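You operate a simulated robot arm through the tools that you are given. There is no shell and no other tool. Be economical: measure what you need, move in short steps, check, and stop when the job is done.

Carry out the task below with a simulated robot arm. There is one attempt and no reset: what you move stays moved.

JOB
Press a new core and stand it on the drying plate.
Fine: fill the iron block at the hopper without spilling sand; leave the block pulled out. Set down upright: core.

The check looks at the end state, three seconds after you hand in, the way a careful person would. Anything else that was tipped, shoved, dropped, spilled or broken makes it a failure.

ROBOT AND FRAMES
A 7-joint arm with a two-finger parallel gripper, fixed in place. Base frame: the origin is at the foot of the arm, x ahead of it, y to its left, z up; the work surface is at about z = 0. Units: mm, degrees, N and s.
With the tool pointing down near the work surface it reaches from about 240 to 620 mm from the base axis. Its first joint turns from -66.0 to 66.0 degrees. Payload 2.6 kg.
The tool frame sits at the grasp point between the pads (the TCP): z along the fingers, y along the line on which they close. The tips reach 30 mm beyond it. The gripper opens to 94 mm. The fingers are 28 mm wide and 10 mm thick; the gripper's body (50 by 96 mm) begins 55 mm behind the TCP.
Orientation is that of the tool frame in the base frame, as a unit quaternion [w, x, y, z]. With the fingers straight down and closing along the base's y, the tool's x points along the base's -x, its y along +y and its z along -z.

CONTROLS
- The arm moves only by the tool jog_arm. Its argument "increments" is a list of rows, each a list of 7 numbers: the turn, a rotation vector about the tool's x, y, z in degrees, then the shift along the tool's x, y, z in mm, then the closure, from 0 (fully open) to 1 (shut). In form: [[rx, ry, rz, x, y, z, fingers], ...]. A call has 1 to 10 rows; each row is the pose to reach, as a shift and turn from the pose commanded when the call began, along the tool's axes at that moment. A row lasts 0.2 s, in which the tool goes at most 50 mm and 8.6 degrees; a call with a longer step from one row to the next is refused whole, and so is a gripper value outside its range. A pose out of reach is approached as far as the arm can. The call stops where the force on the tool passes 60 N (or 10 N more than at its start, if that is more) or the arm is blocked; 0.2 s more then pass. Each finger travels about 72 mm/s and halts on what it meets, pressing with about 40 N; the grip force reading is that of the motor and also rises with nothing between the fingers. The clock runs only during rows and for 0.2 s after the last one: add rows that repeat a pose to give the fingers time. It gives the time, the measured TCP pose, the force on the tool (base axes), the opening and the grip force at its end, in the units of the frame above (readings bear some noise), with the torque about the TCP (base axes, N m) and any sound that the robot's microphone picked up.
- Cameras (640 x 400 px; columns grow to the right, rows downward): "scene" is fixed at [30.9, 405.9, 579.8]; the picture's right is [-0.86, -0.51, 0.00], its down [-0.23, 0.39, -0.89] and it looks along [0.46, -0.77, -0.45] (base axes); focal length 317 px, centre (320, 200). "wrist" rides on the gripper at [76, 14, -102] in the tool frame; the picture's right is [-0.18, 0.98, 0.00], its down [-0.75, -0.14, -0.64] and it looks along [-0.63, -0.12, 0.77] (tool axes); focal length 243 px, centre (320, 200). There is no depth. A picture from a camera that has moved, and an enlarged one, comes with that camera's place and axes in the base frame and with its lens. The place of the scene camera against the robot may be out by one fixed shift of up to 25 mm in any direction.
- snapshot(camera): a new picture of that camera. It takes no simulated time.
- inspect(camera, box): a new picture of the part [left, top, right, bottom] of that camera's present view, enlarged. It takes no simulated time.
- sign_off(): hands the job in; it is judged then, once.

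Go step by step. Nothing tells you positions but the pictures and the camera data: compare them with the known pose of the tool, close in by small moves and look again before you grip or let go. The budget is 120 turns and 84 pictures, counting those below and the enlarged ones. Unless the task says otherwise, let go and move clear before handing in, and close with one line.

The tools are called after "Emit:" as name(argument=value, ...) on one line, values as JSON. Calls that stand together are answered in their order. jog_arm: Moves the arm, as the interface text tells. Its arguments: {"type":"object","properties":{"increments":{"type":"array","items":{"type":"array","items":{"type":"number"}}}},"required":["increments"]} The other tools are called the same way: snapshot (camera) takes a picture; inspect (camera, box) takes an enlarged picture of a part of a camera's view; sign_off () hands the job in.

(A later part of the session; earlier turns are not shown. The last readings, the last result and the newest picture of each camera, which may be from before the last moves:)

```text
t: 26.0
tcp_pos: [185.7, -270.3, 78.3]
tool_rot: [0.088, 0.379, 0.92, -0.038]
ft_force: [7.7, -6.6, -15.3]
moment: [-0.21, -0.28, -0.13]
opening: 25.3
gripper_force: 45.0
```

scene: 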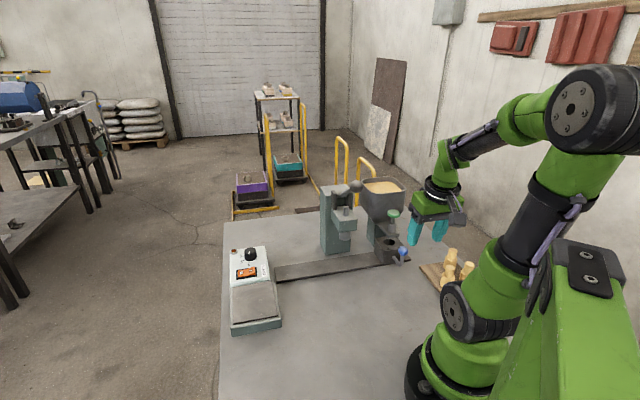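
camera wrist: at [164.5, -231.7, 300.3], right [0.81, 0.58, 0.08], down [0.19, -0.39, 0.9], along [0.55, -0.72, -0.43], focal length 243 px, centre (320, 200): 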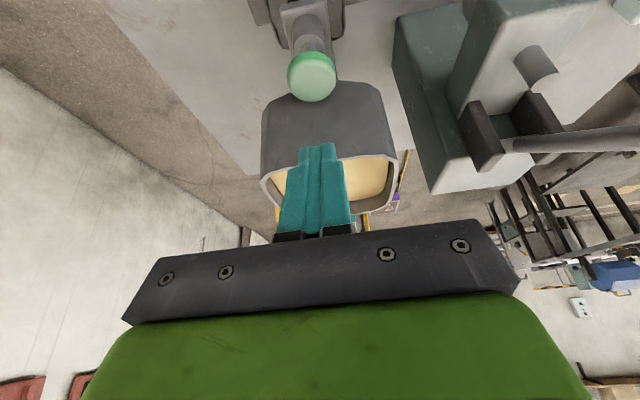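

Gripped. Now I'll slide gently back towards the press, tilting back again to clear the lever.

Emit:
jog_arm(increments=[[0, 0, 0, 0, 3, 0.8, 0.85], [0, 0, 0, 0, 12, 0.8, 0.85], [0, -3, 0, 0, 22, 0.8, 0.85], [0, -6, 0, 0, 32, 0.8, 0.85], [0, -9, 0, 0, 42, 0.8, 0.85], [0, -12, 0, 0, 52, 0.8, 0.85], [0, -12, 0, 0, 60, 0.8, 0.85]])

Emit:
inspect(camera="scene", box=[310, 150, 430, 280])

```text
t: 27.6
tcp_pos: [232.5, -230.4, 77.7]
tool_rot: [0.185, 0.374, 0.906, -0.077]
ft_force: [10.9, -10.3, -19.0]
moment: [0.42, 0.23, 0.03]
opening: 25.6
gripper_force: 45.3
```

```text
3.08 times, centred on (370, 215) of scene
camera zoom: at [31.0, 405.8, 579.9], right [-0.86, -0.51, 0.0], down [-0.23, 0.39, -0.89], along [0.46, -0.77, -0.46], focal length 974 px, centre (166, 154)
```

zoom: 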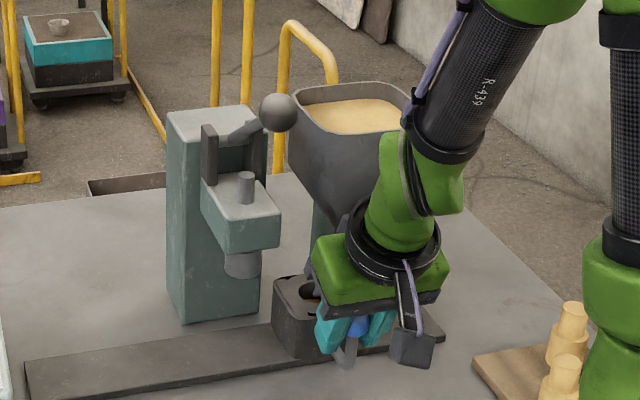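

Punch axis estimate is s≈74. I'll slide to about s=60 and then measure the punch against the block closely.

Emit:
jog_arm(increments=[[0, 0, 0, -1.0, 4, 1.2, 0.85], [0, 0, 0, -1.0, 16, 1.2, 0.85], [0, 0, 0, -1.0, 28, 1.2, 0.85], [0, 0, 0, -1.0, 40, 1.2, 0.85], [0, 0, 0, -1.0, 52, 1.2, 0.85], [0, 0, 0, -1.0, 60, 1.2, 0.85]])

Emit:
snapshot(camera="wrist")

Emit:
inspect(camera="scene", box=[310, 170, 390, 280])

```text
t: 29.0
tcp_pos: [274.1, -187.0, 78.1]
tool_rot: [0.184, 0.374, 0.906, -0.076]
ft_force: [10.1, -12.0, -27.6]
moment: [0.17, 0.2, 0.13]
opening: 25.3
gripper_force: 44.7
```

```text
37 pictures are left
camera wrist: at [205.7, -99.6, 142.4], right [0.81, 0.58, 0.07], down [0.22, -0.41, 0.89], along [0.54, -0.71, -0.46], focal length 243 px, centre (320, 200)
```

wrist: 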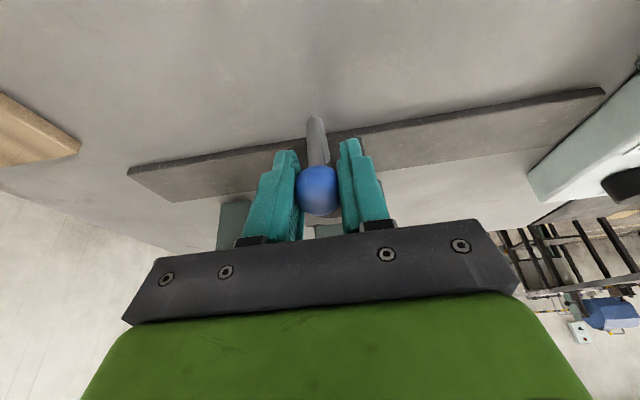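

```text
3.64 times, centred on (350, 225) of scene
camera zoom: at [31.0, 405.8, 579.9], right [-0.86, -0.51, 0.0], down [-0.23, 0.39, -0.89], along [0.46, -0.77, -0.46], focal length 1152 px, centre (211, 109)
```

zoom: 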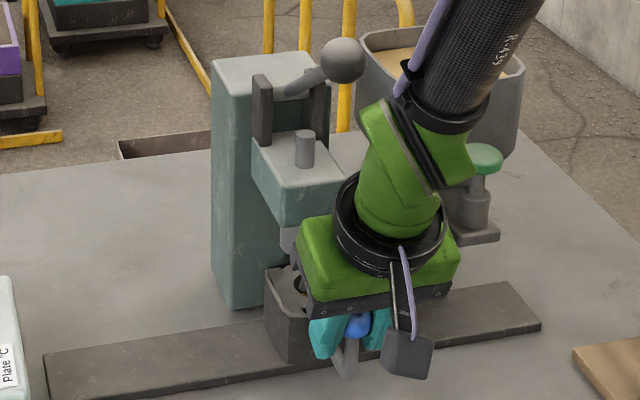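

Emit:
jog_arm(increments=[[0, 0, 0, 0.5, 4, 1.5, 0.85], [0, 0, 0, 0.5, 8, 1.5, 0.85], [0, 0, 0, 0.5, 12.5, 1.5, 0.85], [0, 0, 0, 0.5, 12.5, 1.5, 0.85]])

```text
t: 30.0
tcp_pos: [284.2, -177.7, 76.5]
tool_rot: [0.185, 0.374, 0.906, -0.075]
ft_force: [-12.1, 12.9, 34.7]
moment: [0.06, -0.01, 0.0]
opening: 25.5
gripper_force: 45.2
```

At s≈75. I'll release and back off to compare the punch with the hole.

Emit:
jog_arm(increments=[[0, 0, 0, -0.6, 0, -1.6, 0.7], [0, 0, 0, -0.6, 0, -1.6, 0.45], [0, 0, 0, -0.6, 0, -1.6, 0.45], [0, 0, 0, 10, 0, -30, 0.45], [0, 0, 0, 30, 0, -60, 0.45], [0, 0, 0, 55, 0, -80, 0.45], [0, 0, 0, 70, 0, -90, 0.45]])

Emit:
snapshot(camera="wrist")

Emit:
inspect(camera="scene", box=[310, 170, 390, 280])

```text
t: 31.6
tcp_pos: [243.8, -123.4, 144.6]
tool_rot: [0.184, 0.375, 0.905, -0.077]
ft_force: [0.6, 0.4, -0.2]
moment: [0.03, 0.01, 0.02]
opening: 51.5
gripper_force: 0.1
out of reach, approached as far as the arm can: row 5, 6, 7
```

```text
35 pictures are left
camera wrist: at [175.9, -36.3, 209.1], right [0.81, 0.58, 0.07], down [0.21, -0.41, 0.89], along [0.54, -0.71, -0.46], focal length 243 px, centre (320, 200)
```

wrist: 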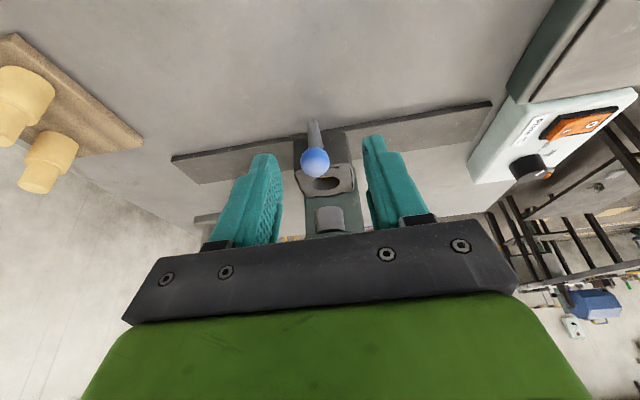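

```text
3.64 times, centred on (350, 225) of scene
camera zoom: at [30.9, 405.8, 579.8], right [-0.86, -0.51, 0.0], down [-0.23, 0.39, -0.89], along [0.46, -0.77, -0.45], focal length 1152 px, centre (211, 109)
```

zoom: 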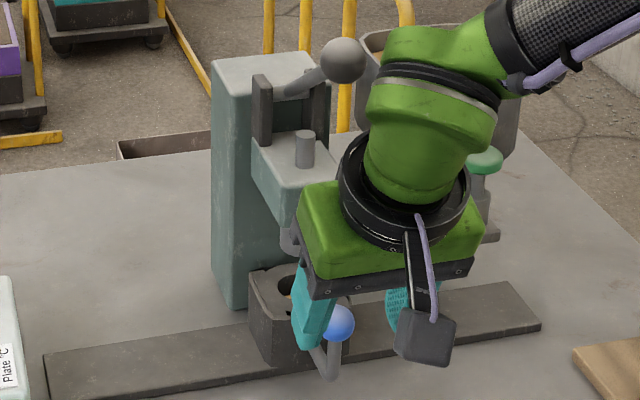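

Emit:
inspect(camera="wrist", box=[270, 130, 370, 240])

```text
3.64 times, centred on (320, 185) of wrist
camera zoom: at [175.9, -36.3, 209.1], right [0.81, 0.58, 0.07], down [0.21, -0.41, 0.89], along [0.54, -0.71, -0.46], focal length 882 px, centre (320, 254)
```

zoom: 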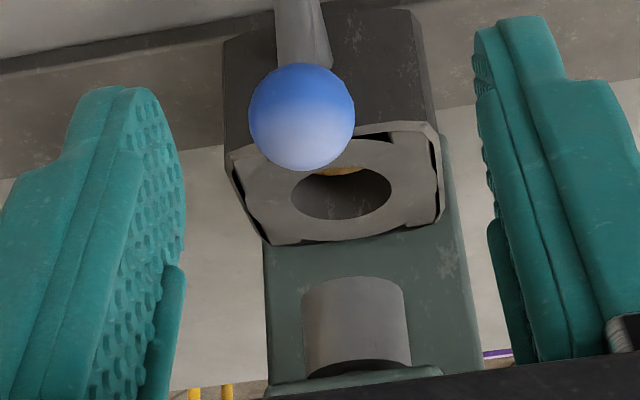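

In this view the hole is at s≈73.2 and the punch axis at s≈74.9. I'll regrip with the hand shifted 1.7 mm so the block centres under the punch.

Emit:
jog_arm(increments=[[0, 0, 0, -15, 1.7, 10, 0.45], [0, 0, 0, -40, 1.7, 30, 0.45], [0, 0, 0, -60, 1.7, 58, 0.45], [0, 0, 0, -70.6, 1.7, 88.4, 0.45], [0, 0, 0, -70.6, 1.7, 88.4, 0.7], [0, 0, 0, -70.6, 1.7, 88.4, 0.85], [0, 0, 0, -70.6, 1.7, 88.4, 0.85]])

```text
t: 33.2
tcp_pos: [316.8, -192.9, 94.5]
tool_rot: [0.184, 0.374, 0.906, -0.075]
ft_force: [0.4, 0.6, -0.2]
moment: [-0.01, -0.01, -0.02]
opening: 14.3
gripper_force: 0.1
```

The start pose differed from what I assumed, since the last retreat had been cut short. There's no contact force; I'll look before moving.

Emit:
snapshot(camera="wrist")

Emit:
inspect(camera="scene", box=[310, 150, 410, 280])

```text
32 pictures are left
camera wrist: at [248.4, -105.7, 159.0], right [0.81, 0.58, 0.07], down [0.21, -0.41, 0.89], along [0.54, -0.71, -0.46], focal length 243 px, centre (320, 200)
```

wrist: 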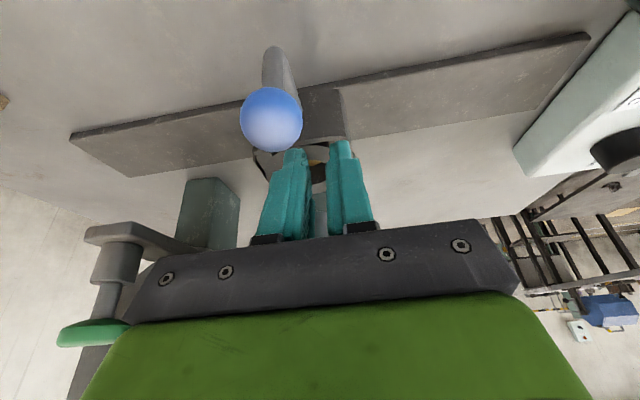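

```text
3.08 times, centred on (360, 215) of scene
camera zoom: at [30.9, 405.8, 579.8], right [-0.86, -0.51, 0.0], down [-0.23, 0.39, -0.89], along [0.46, -0.77, -0.45], focal length 974 px, centre (197, 154)
```

zoom: 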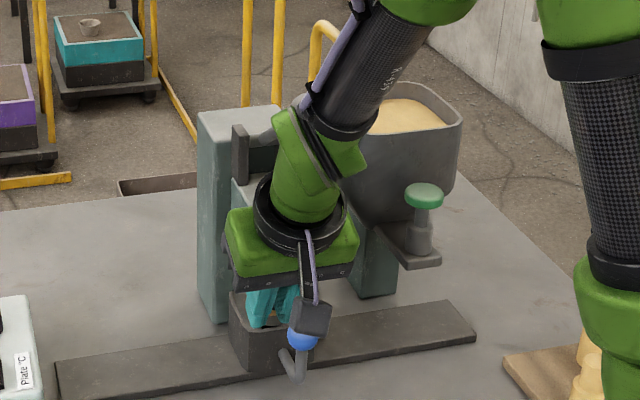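

The tips are over the block without touching it. I'll retrace the same path out and check the lever and block.

Emit:
jog_arm(increments=[[0, 0, 0, 10.6, 0, -30, 0.8], [0, 0, 0, 30.6, 0, -58, 0.6], [0, 0, 0, 55.6, -1, -78, 0.45], [0, 0, 0, 70, -1.7, -88, 0.45], [0, 0, 0, 70, -1.7, -88, 0.45]])

Emit:
snapshot(camera="wrist")

Emit:
inspect(camera="scene", box=[310, 150, 410, 280])

```text
t: 34.4
tcp_pos: [246.4, -121.8, 147.1]
tool_rot: [0.184, 0.375, 0.905, -0.076]
ft_force: [0.8, 0.9, 1.0]
moment: [-0.01, -0.01, -0.02]
opening: 51.9
gripper_force: 0.1
```

```text
30 pictures are left
camera wrist: at [177.5, -34.4, 212.1], right [0.81, 0.58, 0.07], down [0.21, -0.41, 0.89], along [0.54, -0.71, -0.46], focal length 243 px, centre (320, 200)
```

wrist: 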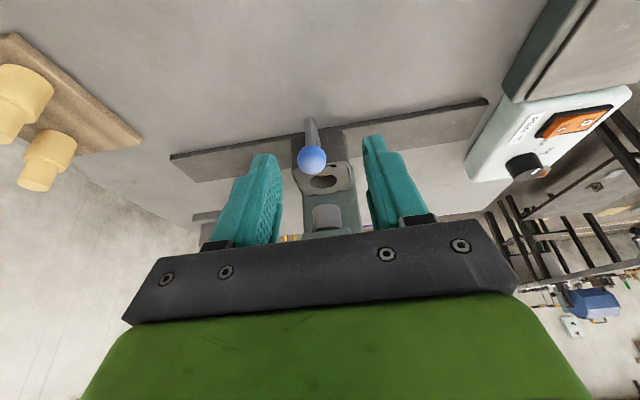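

```text
3.08 times, centred on (360, 215) of scene
camera zoom: at [30.9, 405.9, 579.8], right [-0.86, -0.51, 0.0], down [-0.23, 0.39, -0.89], along [0.46, -0.77, -0.45], focal length 974 px, centre (197, 154)
```

zoom: 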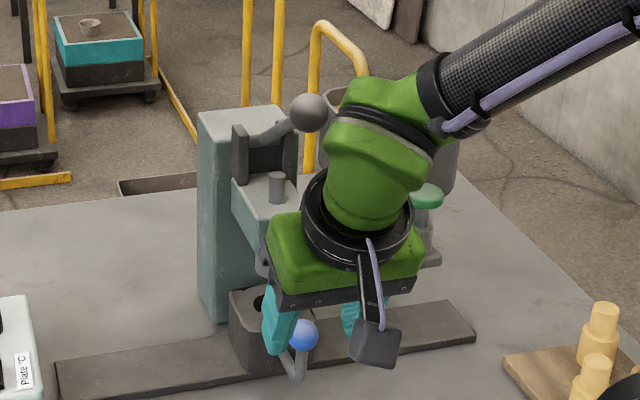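

Nothing was disturbed. I'll regrip the ball at target s=77, which is 1.7 mm further than where I released it.

Emit:
jog_arm(increments=[[0, 0, 0, -5, -11.1, 10, 0.45], [0, 0, 0, -15, -11.1, 35, 0.45], [0, 0, 0, -27, -11.1, 63, 0.45], [0, 0, 0, -33.1, -11.1, 90, 0.45], [0, 0, 0, -33.1, -11.1, 90, 0.45]])

Emit:
inspect(camera="wrist", box=[200, 90, 440, 250])

```text
t: 35.6
tcp_pos: [284.8, -178.2, 77.1]
tool_rot: [0.184, 0.374, 0.906, -0.077]
ft_force: [-0.4, 0.0, 0.2]
moment: [-0.01, -0.02, -0.02]
opening: 51.7
gripper_force: 0.0
```

```text
2.50 times, centred on (320, 170) of wrist
camera zoom: at [215.9, -91.4, 142.0], right [0.81, 0.58, 0.07], down [0.21, -0.41, 0.89], along [0.54, -0.71, -0.46], focal length 606 px, centre (320, 275)
```

zoom: 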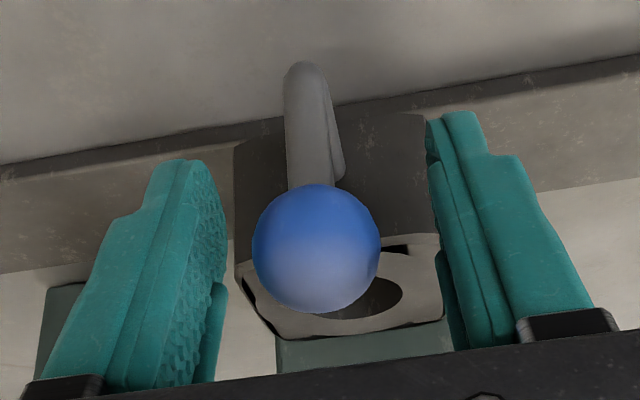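

The ball sits about 0.9 mm beyond the hand's centre. I'll shift by 2.6 mm in total while closing.

Emit:
jog_arm(increments=[[0, 0, 0, 0, 2.6, 0, 0.6], [0, 0, 0, 0, 2.6, 0, 0.75], [0, 0, 0, 0, 2.6, 0, 0.85], [0, 0, 0, 0, 2.6, 0, 0.85]])

Emit:
jog_arm(increments=[[0, 0, 0, 0, 0, 0, 0.65], [0, 0, 0, 0, 0, 0, 0.45], [0, 0, 0, 0, 0, 0, 0.45], [0, 0, 0, 7, 0, -30, 0.45], [0, 0, 0, 18, 0, -60, 0.45], [0, 0, 0, 33, 8, -90, 0.45]])

Emit:
inspect(camera="wrist", box=[270, 130, 370, 240])

```text
t: 36.6
tcp_pos: [285.8, -175.1, 77.8]
tool_rot: [0.184, 0.374, 0.906, -0.076]
ft_force: [-0.1, -3.1, -1.9]
moment: [-0.01, 0.17, -0.07]
opening: 25.6
gripper_force: 44.8
```

```text
t: 38.0
tcp_pos: [245.3, -124.2, 148.3]
tool_rot: [0.184, 0.374, 0.906, -0.076]
ft_force: [-0.1, 0.3, 0.1]
moment: [-0.01, -0.01, 0.01]
opening: 51.7
gripper_force: 0.0
```

```text
3.64 times, centred on (320, 185) of wrist
camera zoom: at [177.0, -36.1, 211.7], right [0.81, 0.58, 0.07], down [0.21, -0.41, 0.89], along [0.54, -0.71, -0.46], focal length 882 px, centre (320, 254)
```

zoom: 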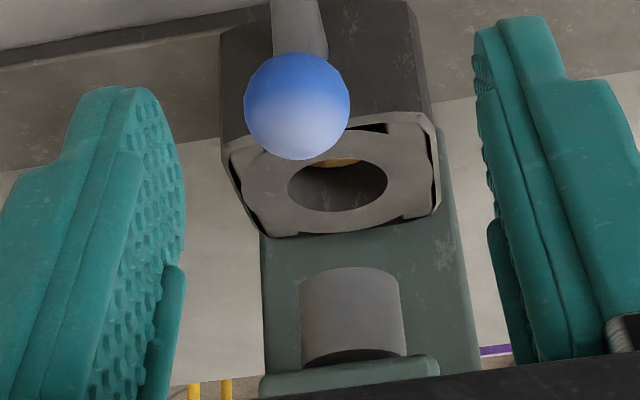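

The hole is still about 1.1 mm short of the punch axis. I'll make one more small regrip, then release and rise clear.

Emit:
jog_arm(increments=[[0, 0, 0, -15, -6.9, 30, 0.45], [0, 0, 0, -26, -6.9, 60, 0.45], [0, 0, 0, -33, -6.9, 90, 0.45], [0, 0, 0, -33, -6.9, 90, 0.45], [0, 0, 0, -33, -6.9, 90, 0.7], [0, 0, 0, -33, -6.9, 90, 0.85], [0, 0, 0, -33, -6.9, 90, 0.85]])

Emit:
jog_arm(increments=[[0, 0, 0, 0, 0, 0, 0.65], [0, 0, 0, 0, 0, 0, 0.45], [0, 0, 0, 0, 0, 0, 0.45], [0, 0, 0, 7, 0, -30, 0.45], [0, 0, 0, 18, 0, -60, 0.45], [0, 0, 0, 33, 6.9, -90, 0.45]])

Emit:
inspect(camera="wrist", box=[270, 130, 370, 240])

```text
t: 39.6
tcp_pos: [285.9, -174.8, 78.1]
tool_rot: [0.184, 0.374, 0.906, -0.077]
ft_force: [7.4, -11.6, -18.6]
moment: [-0.01, -0.04, -0.05]
opening: 25.3
gripper_force: 44.8
```

```text
t: 41.0
tcp_pos: [246.2, -122.2, 146.4]
tool_rot: [0.184, 0.375, 0.905, -0.076]
ft_force: [-0.2, -0.4, 0.1]
moment: [0.01, -0.01, 0.0]
opening: 52.0
gripper_force: 0.1
```

```text
3.64 times, centred on (320, 185) of wrist
camera zoom: at [176.8, -35.1, 211.0], right [0.81, 0.58, 0.07], down [0.21, -0.41, 0.89], along [0.54, -0.71, -0.46], focal length 882 px, centre (320, 254)
```

zoom: 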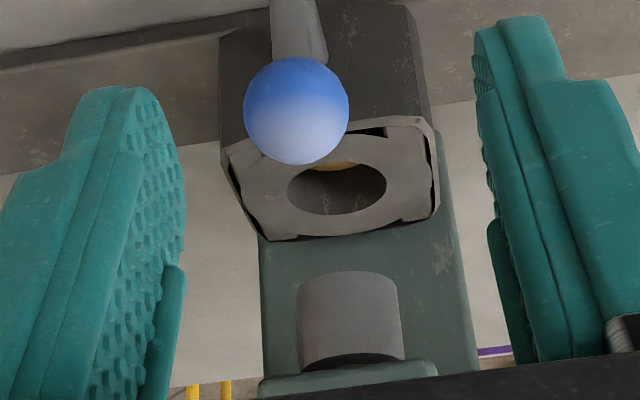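

Alignment is within about 1 mm. I'll now go up and over to hover above the lever ball with closed fingers.

Emit:
jog_arm(increments=[[0, 3, 0, -18.5, 0, -43.6, 0.7], [0, 7, 0, -37, 0, -87.3, 1], [0, 10, 0, -55.5, 0, -131, 1], [0, 14, 0, -74.1, 0, -174.6, 1], [0, 14, 0, -104, -6, -158, 1], [0, 14, 0, -133.9, -12.7, -142.8, 1], [0, 14, 0, -133.9, -12.7, -142.8, 1]])

Emit:
snapshot(camera="wrist")

Emit:
inspect(camera="scene", box=[310, 120, 430, 280])

```text
t: 42.6
tcp_pos: [286.9, -180.0, 332.7]
tool_rot: [0.073, 0.38, 0.922, -0.03]
ft_force: [-0.2, -0.4, 0.8]
moment: [0.03, 0.0, -0.01]
opening: 0.1
gripper_force: 32.9
```

```text
25 pictures are left
camera wrist: at [231.0, -106.6, 421.6], right [0.82, 0.57, 0.03], down [0.36, -0.55, 0.75], along [0.44, -0.61, -0.66], focal length 243 px, centre (320, 200)
```

wrist: 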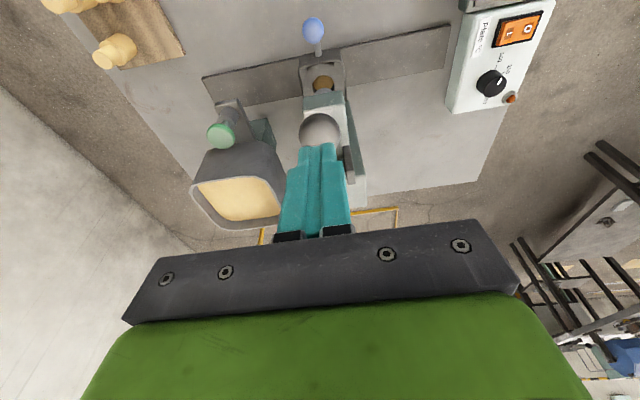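

```text
2.50 times, centred on (370, 200) of scene
camera zoom: at [30.9, 405.8, 579.8], right [-0.86, -0.51, 0.0], down [-0.23, 0.39, -0.89], along [0.46, -0.77, -0.45], focal length 792 px, centre (195, 200)
```

zoom: 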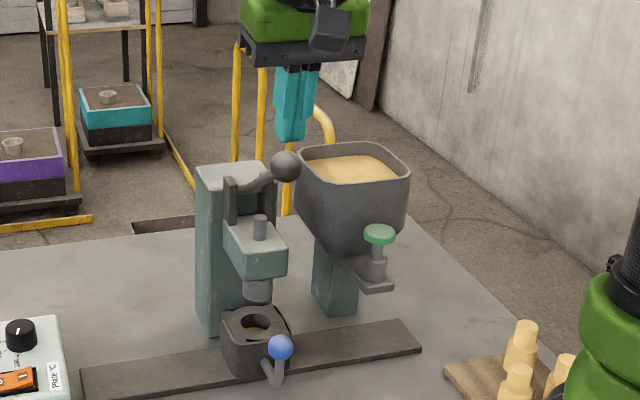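

Punch and hole look well aligned in the scene view. I'll press down on the lever ball.

Emit:
jog_arm(increments=[[0, 0, 0, 2.4, -1.5, 15, 1], [0, 0, 0, 3.1, -1.5, 20, 1], [0, 0, 0, 4, -1.5, 26, 1], [0, 0, 0, 5, -1.5, 32, 1], [0, 0, 0, 6.3, -1.5, 40, 1]])

Emit:
inspect(camera="scene", box=[310, 120, 430, 280])

```text
t: 43.8
tcp_pos: [284.6, -181.6, 289.6]
tool_rot: [0.072, 0.381, 0.921, -0.03]
ft_force: [-1.6, 1.1, 4.1]
moment: [0.1, 0.07, -0.04]
opening: 0.3
gripper_force: 33.3
```

```text
2.50 times, centred on (370, 200) of scene
camera zoom: at [30.9, 405.9, 579.8], right [-0.86, -0.51, 0.0], down [-0.23, 0.39, -0.89], along [0.46, -0.77, -0.45], focal length 792 px, centre (195, 200)
```

zoom: 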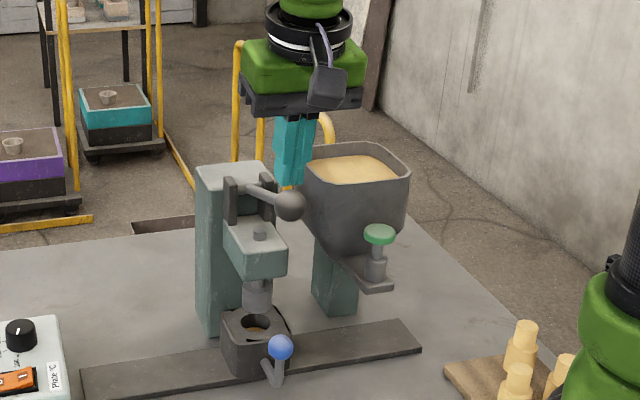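

The lever follows with about 4 N and the punch is descending. I'll continue.

Emit:
jog_arm(increments=[[0, 0, 0, 1.3, 0, 8, 1], [0, 0, 0, 2.5, 0, 16, 1], [0, 0, 0, 3.8, 0, 24, 1], [0, 0, 0, 3.8, 0, 24, 1]])

Emit:
inspect(camera="scene", box=[310, 120, 430, 280])

```text
t: 44.8
tcp_pos: [284.1, -180.5, 265.9]
tool_rot: [0.073, 0.381, 0.921, -0.03]
ft_force: [-0.4, -2.2, 3.8]
moment: [-0.04, 0.01, 0.0]
opening: 0.0
gripper_force: 33.2
```

```text
2.50 times, centred on (370, 200) of scene
camera zoom: at [30.9, 405.9, 579.8], right [-0.86, -0.51, 0.0], down [-0.23, 0.39, -0.89], along [0.46, -0.77, -0.45], focal length 792 px, centre (195, 200)
```

zoom: 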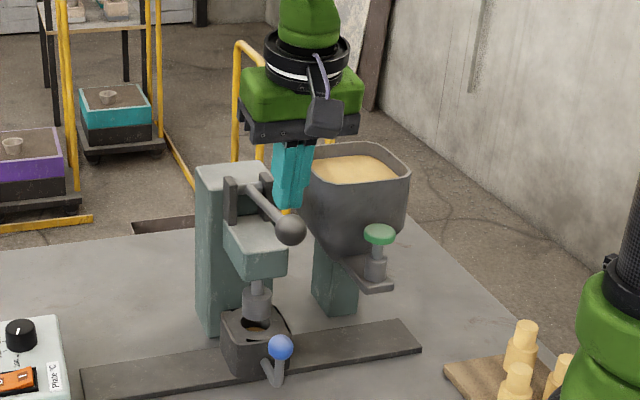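

The punch is at the mouth of the hole. I'll go on in smaller steps and watch the force.

Emit:
jog_arm(increments=[[0, 0, 0, 0.6, 0, 6, 1], [0, 0, 0, 1, 0, 12, 1], [0, 0, 0, 1, 0, 18, 1], [0, 0, 0, 1, 0, 24, 1], [0, 0, 0, 1, 0, 24, 1]])

Emit:
inspect(camera="scene", box=[310, 120, 430, 280])

```text
t: 46.0
tcp_pos: [285.8, -181.8, 242.2]
tool_rot: [0.073, 0.381, 0.921, -0.031]
ft_force: [3.0, -1.3, 7.3]
moment: [-0.02, 0.01, -0.04]
opening: 0.0
gripper_force: 33.6
```

```text
2.50 times, centred on (370, 200) of scene
camera zoom: at [30.9, 405.9, 579.8], right [-0.86, -0.51, 0.0], down [-0.23, 0.39, -0.89], along [0.46, -0.77, -0.45], focal length 792 px, centre (195, 200)
```

zoom: 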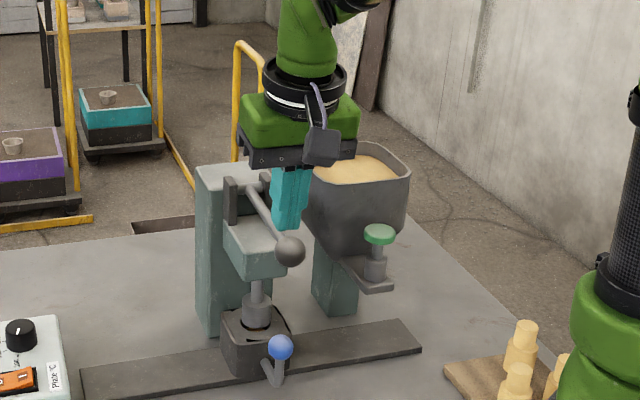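

The punch has entered the hole cleanly. I'll keep pressing until it bottoms out.

Emit:
jog_arm(increments=[[0, 0, 0, 0, 0, 5, 1], [0, 0, 0, 0, 0, 10, 1], [0, 0, 0, -1, 0, 15, 1], [0, 0, 0, -1, 0, 20, 1], [0, 0, 0, -1, 0, 20, 1]])

Emit:
inspect(camera="scene", box=[310, 120, 430, 280])

```text
t: 46.9
tcp_pos: [290.0, -186.2, 233.2]
tool_rot: [0.079, 0.382, 0.92, -0.03]
ft_force: [-6.9, 3.8, 13.6]
moment: [0.21, 0.26, 0.02]
opening: 0.0
gripper_force: 33.1
stopped in row 4: the force on the tool passed its limit at 72 N (the readings are from after the stop); the commanded pose is now the measured one
```

```text
2.50 times, centred on (370, 200) of scene
camera zoom: at [30.9, 405.9, 579.8], right [-0.86, -0.51, 0.0], down [-0.23, 0.39, -0.89], along [0.46, -0.77, -0.45], focal length 792 px, centre (195, 200)
```

zoom: 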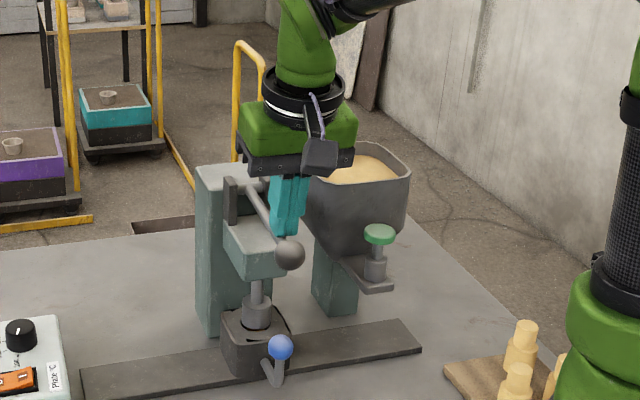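

It resisted at over 60 N, which should be the sand compacting. I'll press again slowly to complete it.

Emit:
jog_arm(increments=[[0, 0, 0, 0, 0, 1.5, 1], [0, 0, 0, 0, 0, 3, 1], [0, 0, 0, 0, 0, 4.5, 1], [0, 0, 0, 0, 0, 6, 1], [0, 0, 0, 0, 0, 7, 1], [0, 0, 0, 0, 0, 8, 1]])

Emit:
inspect(camera="scene", box=[350, 195, 400, 255])

```text
t: 47.5
tcp_pos: [291.7, -187.6, 233.0]
tool_rot: [0.082, 0.383, 0.92, -0.03]
ft_force: [-4.6, 2.7, 11.2]
moment: [0.17, 0.27, 0.02]
opening: 0.2
gripper_force: 32.3
stopped in row 3: the force on the tool passed its limit at 65 N (the readings are from after the stop); the commanded pose is now the measured one
```

```text
6.67 times, centred on (375, 225) of scene
camera zoom: at [30.9, 405.9, 579.8], right [-0.86, -0.51, 0.0], down [-0.23, 0.39, -0.89], along [0.46, -0.77, -0.45], focal length 2111 px, centre (-47, 33)
```

zoom: 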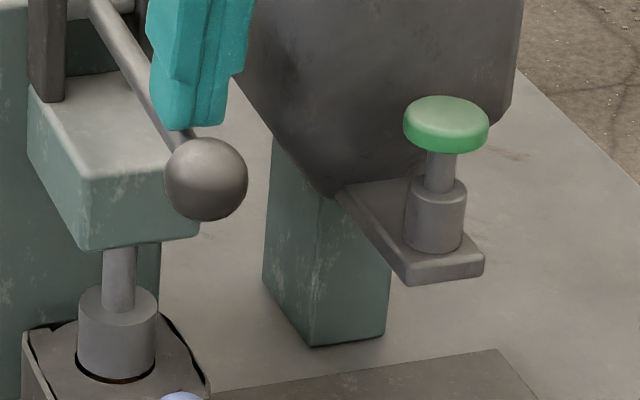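

The punch is deep in the hole, and both presses peaked above 60 N. I'll lift off and see whether the lever returns and what's in the block.

Emit:
jog_arm(increments=[[0, 0, 0, 0, 0, -20, 1], [0, 0, 0, 2, 0, -50, 1], [0, 0, 0, 4, 0, -80, 1], [0, 0, 0, 6, 0, -105, 1], [0, 0, 0, 6, 0, -105, 1]])

Emit:
inspect(camera="scene", box=[320, 170, 400, 270])

```text
t: 48.7
tcp_pos: [271.6, -170.3, 333.0]
tool_rot: [0.081, 0.382, 0.92, -0.03]
ft_force: [0.6, 0.1, -0.4]
moment: [-0.02, 0.01, 0.05]
opening: 0.0
gripper_force: 33.4
```

```text
4.00 times, centred on (360, 220) of scene
camera zoom: at [30.9, 405.9, 579.8], right [-0.86, -0.51, 0.0], down [-0.23, 0.39, -0.89], along [0.46, -0.77, -0.45], focal length 1267 px, centre (160, 120)
```

zoom: 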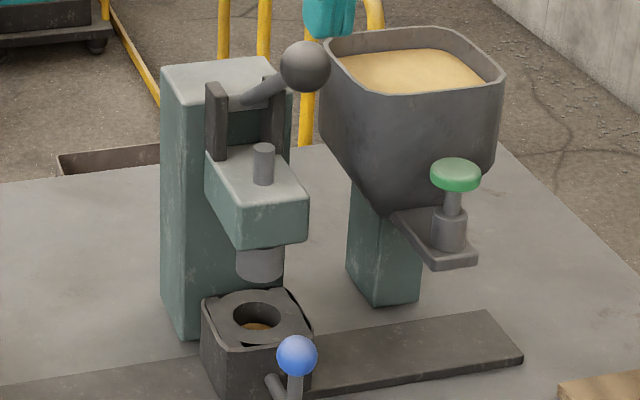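

Emit:
inspect(camera="scene", box=[342, 236, 370, 264])

```text
14.29 times, centred on (356, 250) of scene
camera zoom: at [30.9, 405.9, 579.8], right [-0.86, -0.51, 0.0], down [-0.23, 0.39, -0.89], along [0.46, -0.77, -0.45], focal length 4524 px, centre (-194, -514)
```

zoom: 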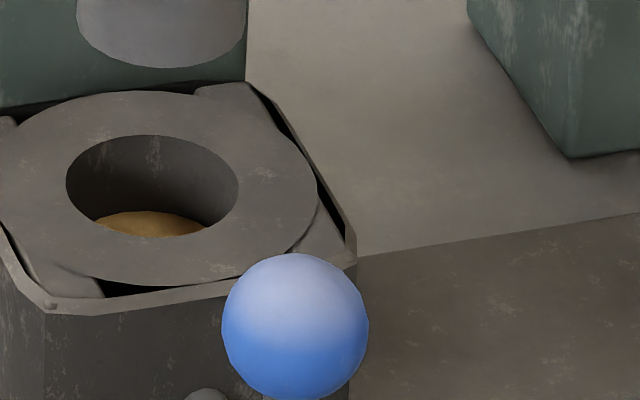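

The lever springs back and the charge stays in the block. Next I'll pull the block out to its home end, starting with regripping the handle.

Emit:
jog_arm(increments=[[0, -3, 0, 30, 2, -5, 1], [0, -6, 0, 54, 6, -9, 1], [0, -9, 0, 64, 10, 35, 0.8], [0, -12.5, 0, 72, 14.7, 80, 0.6], [0, -12.5, 0, 78, 14.7, 125, 0.45], [0, -12.5, 0, 83, 14.7, 171.3, 0.45], [0, -12.5, 0, 83, 14.7, 171.3, 0.45]])

```text
t: 50.3
tcp_pos: [250.5, -120.2, 151.5]
tool_rot: [0.181, 0.377, 0.906, -0.071]
ft_force: [-0.4, 0.5, -0.7]
moment: [0.02, 0.01, 0.01]
opening: 51.6
gripper_force: 0.0
```

Emit:
jog_arm(increments=[[0, 0, 0, -6, -12, 10, 0.45], [0, 0, 0, -15, -14.2, 38, 0.45], [0, 0, 0, -25, -14.2, 65, 0.45], [0, 0, 0, -30.6, -14.2, 92.3, 0.45], [0, 0, 0, -30.6, -14.2, 92.3, 0.45], [0, 0, 0, -30.6, -14.2, 92.3, 0.7], [0, 0, 0, -30.6, -14.2, 92.3, 0.85], [0, 0, 0, -30.6, -14.2, 92.3, 0.85]])

```text
t: 52.1
tcp_pos: [283.4, -179.0, 77.5]
tool_rot: [0.182, 0.376, 0.906, -0.07]
ft_force: [4.0, -3.8, -10.3]
moment: [-0.08, -0.16, -0.06]
opening: 25.5
gripper_force: 45.6
```

Gripped. I'll pull the block out towards home.

Emit:
jog_arm(increments=[[0, 0, 0, 0.2, 5, 0.5, 0.85], [0, 0, 0, 0.5, 16, 0.5, 0.85], [0, 0, 0, 0.9, 28, 0.3, 0.85], [0, 0, 0, 1.3, 40, 0.1, 0.85], [0, 0, 0, 1.7, 52, 0, 0.85], [0, 0, 0, 2.0, 64, 0, 0.85], [0, 0, 0, 2.3, 74, 0, 0.85]])

Emit:
jog_arm(increments=[[0, 0, 0, 0.3, 10, 0, 0.85], [0, 0, 0, 0.6, 21, 0, 0.85], [0, 0, 0, 0.9, 32, 0, 0.85], [0, 0, 0, 1.2, 43, 0, 0.85], [0, 0, 0, 1.5, 52, 0, 0.85], [0, 0, 0, 1.7, 59, 0, 0.85]])

Emit:
inspect(camera="scene", box=[240, 200, 370, 310])

```text
t: 53.7
tcp_pos: [336.5, -125.1, 78.1]
tool_rot: [0.184, 0.376, 0.905, -0.071]
ft_force: [21.0, -22.5, -7.9]
moment: [-0.08, -0.06, 0.09]
opening: 25.3
gripper_force: 45.0
```

```text
t: 55.1
tcp_pos: [378.5, -81.3, 78.1]
tool_rot: [0.183, 0.376, 0.906, -0.07]
ft_force: [26.3, -25.0, -8.3]
moment: [-0.15, -0.16, 0.0]
opening: 25.5
gripper_force: 44.5
```

```text
3.64 times, centred on (305, 255) of scene
camera zoom: at [31.0, 405.8, 579.8], right [-0.86, -0.51, 0.0], down [-0.23, 0.39, -0.89], along [0.46, -0.77, -0.45], focal length 1152 px, centre (374, 0)
```

zoom: 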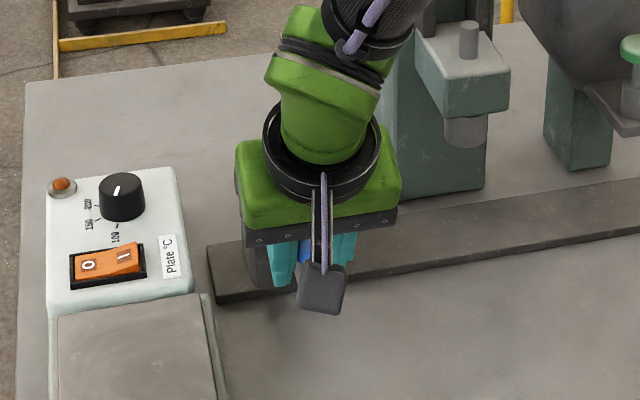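

At home, s≈210. I'll nudge a few mm further to find any stop, then release and back off for a look.

Emit:
jog_arm(increments=[[0, 0, 0, 1.5, 2, 0, 0.85], [0, 0, 0, 1.5, 4, 0, 0.85], [0, 0, 0, 1.5, 6, 0, 0.85]])

Emit:
jog_arm(increments=[[0, 0, 0, 0, 0, 0, 0.65], [0, 0, 0, 0, 0, 0, 0.45], [0, 0, 0, 0, 0, 0, 0.45], [0, 0, 0, 7, 0, -30, 0.45], [0, 0, 0, 20, 0, -65, 0.45], [0, 0, 0, 40, 0, -105, 0.45], [0, 0, 0, 60, 0, -145, 0.45], [0, 0, 0, 60, 0, -145, 0.45]])

Emit:
snapshot(camera="wrist")

```text
t: 55.9
tcp_pos: [377.1, -79.0, 77.0]
tool_rot: [0.181, 0.382, 0.903, -0.073]
ft_force: [-11.1, -24.4, 37.0]
moment: [0.0, 0.07, 0.03]
opening: 25.7
gripper_force: 45.1
```

```text
t: 57.7
tcp_pos: [298.2, 5.2, 187.7]
tool_rot: [0.181, 0.377, 0.905, -0.073]
ft_force: [-0.1, -0.5, -0.1]
moment: [-0.02, 0.0, -0.01]
opening: 51.8
gripper_force: 0.1
```

```text
15 pictures are left
camera wrist: at [229.6, 91.1, 253.6], right [0.82, 0.57, 0.08], down [0.21, -0.42, 0.88], along [0.54, -0.7, -0.47], focal length 243 px, centre (320, 200)
```

wrist: 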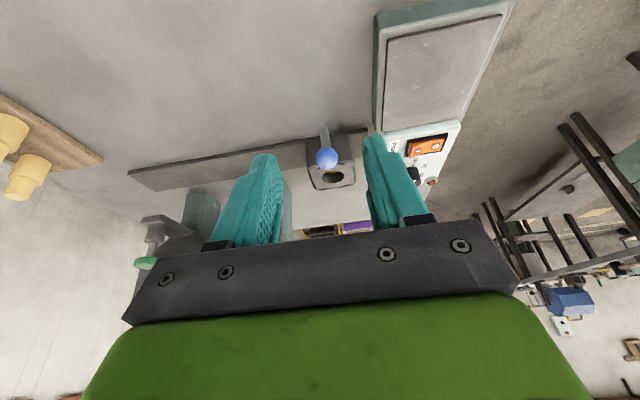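

The block is at its outer stop. I'll zoom in on the block from here.

Emit:
inspect(camera="scene", box=[280, 240, 312, 282])

```text
9.52 times, centred on (296, 261) of scene
camera zoom: at [30.9, 405.9, 579.8], right [-0.86, -0.51, 0.0], down [-0.23, 0.39, -0.89], along [0.46, -0.77, -0.45], focal length 3016 px, centre (549, -381)
```

zoom: 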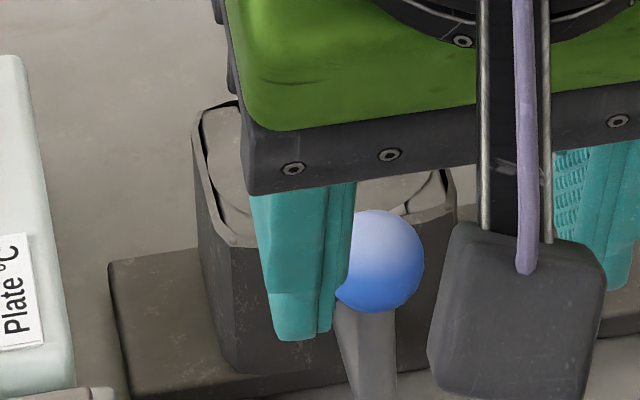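

Emit:
inspect(camera="wrist", box=[300, 140, 365, 195])

```text
7.27 times, centred on (332, 168) of wrist
camera zoom: at [229.6, 91.1, 253.6], right [0.82, 0.57, 0.08], down [0.21, -0.42, 0.88], along [0.54, -0.7, -0.47], focal length 1764 px, centre (229, 436)
```

zoom: 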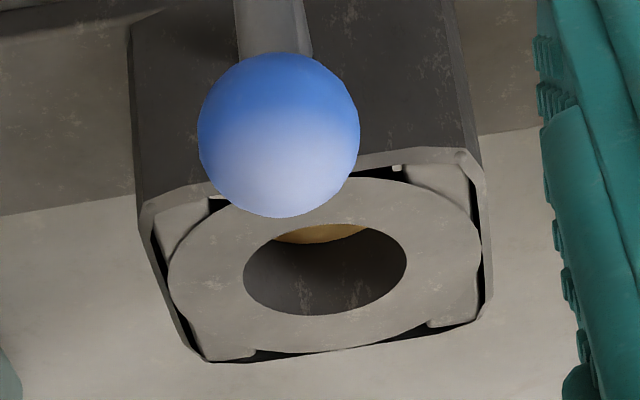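

The sand is in but no core has formed, probably because each squeeze was cut off at the force limit before it could be held. I'll take the block back under the press and hold a steady load of about 45 N.

Emit:
jog_arm(increments=[[0, 0, 0, -20, 0, 40, 0.45], [0, 0, 0, -40, 0, 80, 0.45], [0, 0, 0, -53, 0, 115, 0.45], [0, 0, 0, -60, 0, 145, 0.45], [0, 0, 0, -60, 0, 145, 0.45], [0, 0, 0, -60, 0, 145, 0.7], [0, 0, 0, -60, 0, 145, 0.85], [0, 0, 0, -60, 0, 145, 0.85]])

```text
t: 59.5
tcp_pos: [374.6, -77.5, 75.2]
tool_rot: [0.18, 0.379, 0.905, -0.073]
ft_force: [-3.4, -13.2, -2.7]
moment: [0.17, -0.01, -0.12]
opening: 27.5
gripper_force: 44.8
```

Emit:
jog_arm(increments=[[0, 0, 0, -0.5, -5, 0, 0.85], [0, 0, 0, -1, -17, 0, 0.85], [0, 0, 0, -1.5, -30, 0, 0.85], [0, 0, 0, -2, -43, 0, 0.85], [0, 0, 0, -2.5, -56, 0, 0.85], [0, 0, 0, -3, -66, 0, 0.85]])

Emit:
jog_arm(increments=[[0, 0, 0, -0.5, -10, 0, 0.85], [0, 0, 0, -1, -22, 0, 0.85], [0, 0, 0, -1.5, -34, 0, 0.85], [0, 0, 0, -2, -46, 0, 0.85], [0, 0, 0, -2.5, -56, 0, 0.85], [0, 0, 0, -2.5, -62, 0, 0.85], [0, 0, 0, -2.5, -62, 0, 0.85]])

```text
t: 60.9
tcp_pos: [331.8, -122.4, 76.3]
tool_rot: [0.18, 0.376, 0.906, -0.072]
ft_force: [-16.5, 18.2, 23.6]
moment: [-0.09, -0.08, 0.0]
opening: 25.4
gripper_force: 45.0
```

```text
t: 62.5
tcp_pos: [287.0, -169.5, 75.1]
tool_rot: [0.175, 0.378, 0.906, -0.072]
ft_force: [-8.8, 7.1, -28.1]
moment: [0.05, 0.03, 0.01]
opening: 25.5
gripper_force: 44.6
```

Emit:
jog_arm(increments=[[0, 0, 0, 0.5, -2, 1.5, 0.85], [0, 0, 0, 0.5, -4, 1.5, 0.85], [0, 0, 0, 0.5, -4, 1.5, 0.85]])

Emit:
jog_arm(increments=[[0, 0, 0, 0, 0, 0, 0.65], [0, 0, 0, 0, 0, 0, 0.45], [0, 0, 0, 0, 0, 0, 0.45], [0, 0, 0, 7, 0, -30, 0.45], [0, 0, 0, 18, 0, -60, 0.45], [0, 0, 0, 33, 6.9, -90, 0.45]])

Emit:
inspect(camera="wrist", box=[270, 130, 370, 240])

```text
t: 63.3
tcp_pos: [286.6, -171.9, 75.6]
tool_rot: [0.179, 0.378, 0.906, -0.071]
ft_force: [-25.2, 23.2, 20.1]
moment: [-0.11, -0.12, -0.01]
opening: 25.7
gripper_force: 44.8
```

```text
t: 64.7
tcp_pos: [246.0, -123.4, 147.8]
tool_rot: [0.181, 0.377, 0.906, -0.071]
ft_force: [-0.4, -0.9, 0.4]
moment: [0.0, 0.02, 0.02]
opening: 51.7
gripper_force: 0.1
```

```text
3.64 times, centred on (320, 185) of wrist
camera zoom: at [177.4, -35.7, 213.6], right [0.82, 0.57, 0.08], down [0.21, -0.42, 0.88], along [0.54, -0.7, -0.47], focal length 882 px, centre (320, 254)
```

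zoom: 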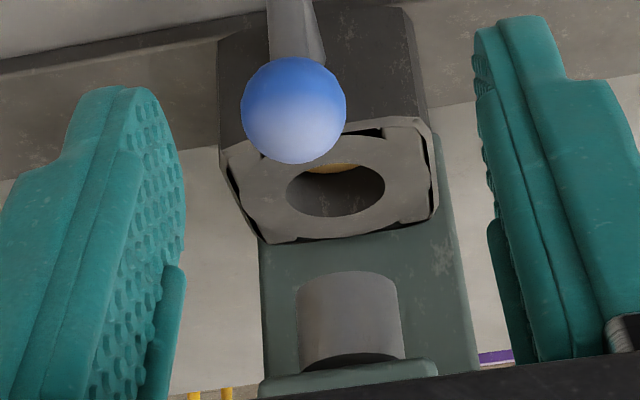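

Aligned essentially as before, when the punch entered cleanly. I'll go over the lever again, a little further forward so the tip won't slide behind the ball.

Emit:
jog_arm(increments=[[0, 3, 0, -18, 0, -42.6, 0.7], [0, 7, 0, -36, 0, -85, 1], [0, 10, 0, -54, 0, -128, 1], [0, 14, 0, -71.2, 0, -170.2, 1], [0, 14, 0, -100, -6, -158, 1], [0, 14, 0, -129.2, -12.5, -146, 1], [0, 14, 0, -129.2, -12.5, -146, 1]])

Emit:
jog_arm(increments=[[0, 0, 0, 2.4, 0, 15, 1], [0, 0, 0, 4, 0, 26, 1], [0, 0, 0, 6, 0, 38, 1], [0, 0, 0, 8, 0, 50, 1], [0, 0, 0, 9.5, 0, 60, 1], [0, 0, 0, 11, 0, 70, 1], [0, 0, 0, 12.5, 0, 79, 1], [0, 0, 0, 13.3, 0, 84, 1], [0, 0, 0, 13.3, 0, 84, 1]])

```text
t: 66.3
tcp_pos: [281.6, -176.8, 329.3]
tool_rot: [0.069, 0.383, 0.921, -0.026]
ft_force: [-1.0, 0.8, -0.6]
moment: [0.02, 0.03, -0.01]
opening: 0.0
gripper_force: 33.0
```

```text
t: 68.3
tcp_pos: [280.0, -175.6, 246.7]
tool_rot: [0.07, 0.382, 0.921, -0.025]
ft_force: [-1.7, 0.8, 7.0]
moment: [0.11, 0.09, -0.05]
opening: 0.1
gripper_force: 32.8
```

Now I'll creep down to build up the load gradually.

Emit:
jog_arm(increments=[[0, 0, 0, 0, 0, 2, 1], [0, 0, 0, 0, 0, 4, 1], [0, 0, 0, 0, 0, 6, 1], [0, 0, 0, 0, 0, 7, 1], [0, 0, 0, 0, 0, 8, 1], [0, 0, 0, 0, 0, 8, 1]])

```text
t: 69.7
tcp_pos: [283.3, -177.9, 240.8]
tool_rot: [0.073, 0.383, 0.921, -0.024]
ft_force: [-6.0, 9.9, 42.9]
moment: [0.59, 0.49, -0.04]
opening: 0.1
gripper_force: 32.6
```

The load is 43 N and steady. I'll hold it and add slightly.

Emit:
jog_arm(increments=[[0, 0, 0, 0, 0, 0, 1], [0, 0, 0, 0, 0, 0, 1], [0, 0, 0, 0, 0, 0.3, 1], [0, 0, 0, 0, 0, 0.5, 1], [0, 0, 0, 0, 0, 0.7, 1], [0, 0, 0, 0, 0, 0.7, 1], [0, 0, 0, 0, 0, 0.7, 1], [0, 0, 0, 0, 0, 0.7, 1], [0, 0, 0, 0, 0, 0.7, 1], [0, 0, 0, 0, 0, 0.7, 1]])

Emit:
inspect(camera="scene", box=[325, 190, 385, 270])

```text
t: 71.9
tcp_pos: [285.3, -178.7, 240.5]
tool_rot: [0.074, 0.383, 0.921, -0.025]
ft_force: [-3.8, -1.5, 41.5]
moment: [0.29, 0.38, 0.1]
opening: 0.0
gripper_force: 32.8
```

```text
5.00 times, centred on (355, 230) of scene
camera zoom: at [30.8, 405.9, 579.8], right [-0.86, -0.51, 0.0], down [-0.23, 0.39, -0.89], along [0.46, -0.77, -0.45], focal length 1584 px, centre (145, 50)
```

zoom: 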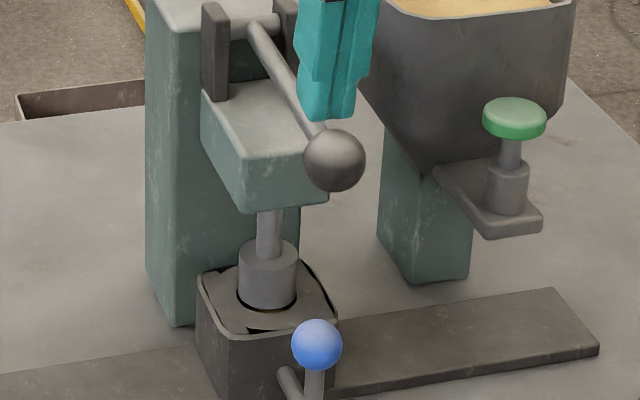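

Emit:
inspect(camera="scene", box=[362, 236, 390, 256])

Emit:
inspect(camera="scene", box=[364, 234, 388, 258])

```text
16.00 times, centred on (376, 246) of scene
camera zoom: at [30.8, 405.9, 579.8], right [-0.86, -0.51, 0.0], down [-0.23, 0.39, -0.89], along [0.46, -0.77, -0.45], focal length 5067 px, centre (-576, -536)
```

zoom: 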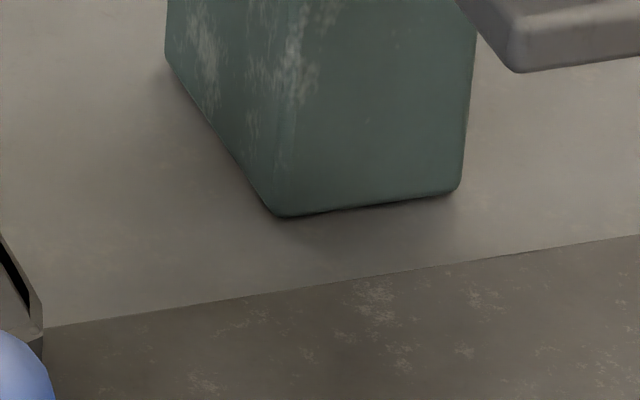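

```text
16.00 times, centred on (376, 246) of scene
camera zoom: at [30.8, 405.9, 579.8], right [-0.86, -0.51, 0.0], down [-0.23, 0.39, -0.89], along [0.46, -0.77, -0.45], focal length 5067 px, centre (-576, -536)
```

zoom: 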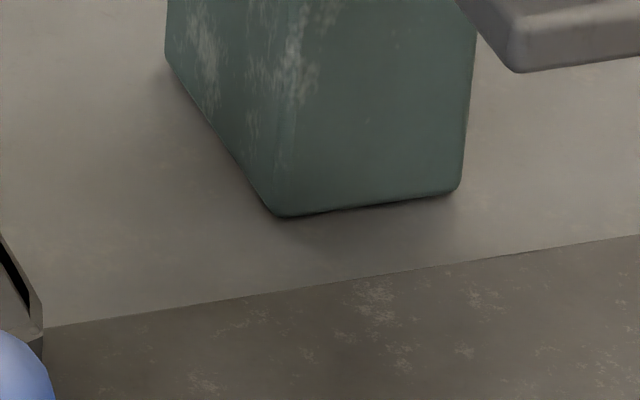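

I aimed that box wrongly. Here is the correct region.

Emit:
inspect(camera="scene", box=[330, 232, 358, 260])

```text
14.29 times, centred on (344, 246) of scene
camera zoom: at [30.8, 405.9, 579.8], right [-0.86, -0.51, 0.0], down [-0.23, 0.39, -0.89], along [0.46, -0.77, -0.45], focal length 4524 px, centre (-23, -457)
```

zoom: 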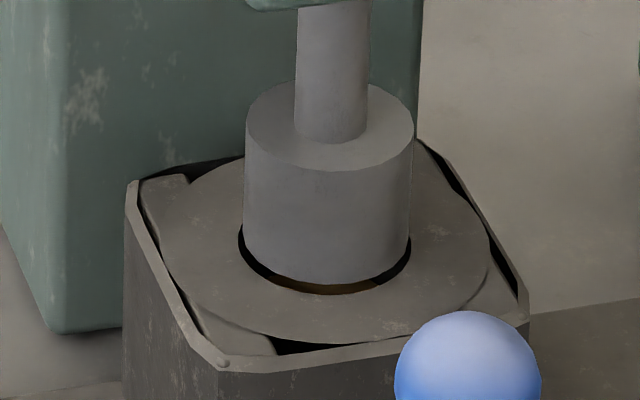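

The punch is sitting on the rim and not inside the hole. It is about 0.6 mm off: the hole needs to move 0.6 mm towards the hopper, with only about ±0.5 mm of clearance. I'll lift off and retrace the commanded path exactly so I can shift the block by that amount.

Emit:
jog_arm(increments=[[0, 0, 0, -3, 0, -23, 1], [0, 0, 0, -7, 0, -46, 1], [0, 0, 0, -10, 0, -70, 1], [0, 0, 0, -13.3, 0, -92.7, 1], [0, 0, 0, -13.3, 0, -92.7, 1]])

Emit:
jog_arm(increments=[[0, 0, 0, 31, 6, -5, 1], [0, 0, 0, 62.1, 12.5, -9.5, 1], [0, -3, 0, 69, 12.5, 35, 0.8], [0, -7, 0, 76, 12.5, 80, 0.6], [0, -11, 0, 83, 12.5, 127, 0.45], [0, -14, 0, 90, 12.5, 172.9, 0.45], [0, -14, 0, 90, 12.5, 172.9, 0.45]])

Emit:
jog_arm(increments=[[0, 0, 0, -15, -7.5, 30, 0.45], [0, 0, 0, -26, -7.5, 60, 0.45], [0, 0, 0, -33, -7.5, 90, 0.45], [0, 0, 0, -33, -7.5, 90, 0.45], [0, 0, 0, -33, -7.5, 90, 0.7], [0, 0, 0, -33, -7.5, 90, 0.85], [0, 0, 0, -33, -7.5, 90, 0.85]])

```text
t: 73.1
tcp_pos: [281.5, -176.4, 331.2]
tool_rot: [0.069, 0.382, 0.921, -0.025]
ft_force: [0.0, 0.6, 0.4]
moment: [0.01, -0.01, -0.01]
opening: 0.0
gripper_force: 33.1
```

```text
t: 74.7
tcp_pos: [247.3, -123.4, 147.7]
tool_rot: [0.181, 0.377, 0.906, -0.07]
ft_force: [0.3, 0.3, -0.8]
moment: [0.0, -0.03, 0.01]
opening: 51.5
gripper_force: 0.1
```

```text
t: 76.3
tcp_pos: [288.0, -174.5, 77.0]
tool_rot: [0.18, 0.377, 0.906, -0.071]
ft_force: [7.0, -8.4, -16.8]
moment: [-0.06, -0.14, -0.03]
opening: 25.6
gripper_force: 45.6
```

Emit:
jog_arm(increments=[[0, 0, 0, 0, 0, 0, 0.65], [0, 0, 0, 0, 0, 0, 0.45], [0, 0, 0, 0, 0, 0, 0.45], [0, 0, 0, 7, 0, -30, 0.45], [0, 0, 0, 18, 0, -60, 0.45], [0, 0, 0, 33, 7.5, -90, 0.45]])

Emit:
jog_arm(increments=[[0, 3, 0, -18, 0, -42.6, 0.7], [0, 7, 0, -36, 0, -85, 1], [0, 10, 0, -54, 0, -128, 1], [0, 14, 0, -71.2, 0, -170.2, 1], [0, 14, 0, -100, -6, -158, 1], [0, 14, 0, -129.2, -12.5, -146, 1], [0, 14, 0, -129.2, -12.5, -146, 1]])

Emit:
inspect(camera="scene", box=[330, 232, 358, 260])

```text
t: 77.7
tcp_pos: [246.3, -123.4, 148.8]
tool_rot: [0.181, 0.376, 0.906, -0.07]
ft_force: [-0.4, -0.6, -0.3]
moment: [0.0, 0.0, -0.01]
opening: 51.8
gripper_force: 0.1
```

```text
t: 79.3
tcp_pos: [280.1, -174.9, 331.0]
tool_rot: [0.069, 0.382, 0.921, -0.025]
ft_force: [-0.1, 0.6, 0.1]
moment: [0.04, -0.02, -0.04]
opening: 0.0
gripper_force: 33.1
```

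```text
14.29 times, centred on (344, 246) of scene
camera zoom: at [30.9, 405.8, 579.8], right [-0.86, -0.51, 0.0], down [-0.23, 0.39, -0.89], along [0.46, -0.77, -0.45], focal length 4524 px, centre (-23, -457)
```

zoom: 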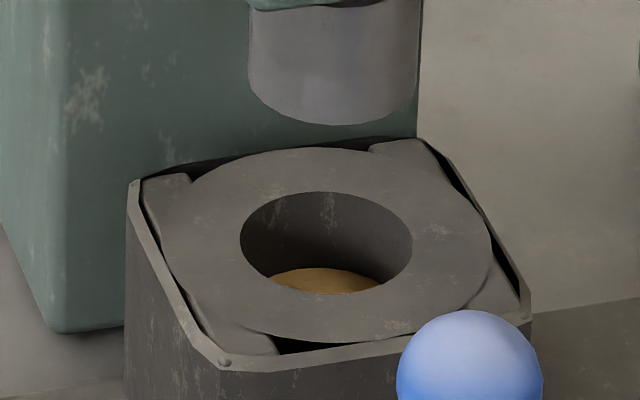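

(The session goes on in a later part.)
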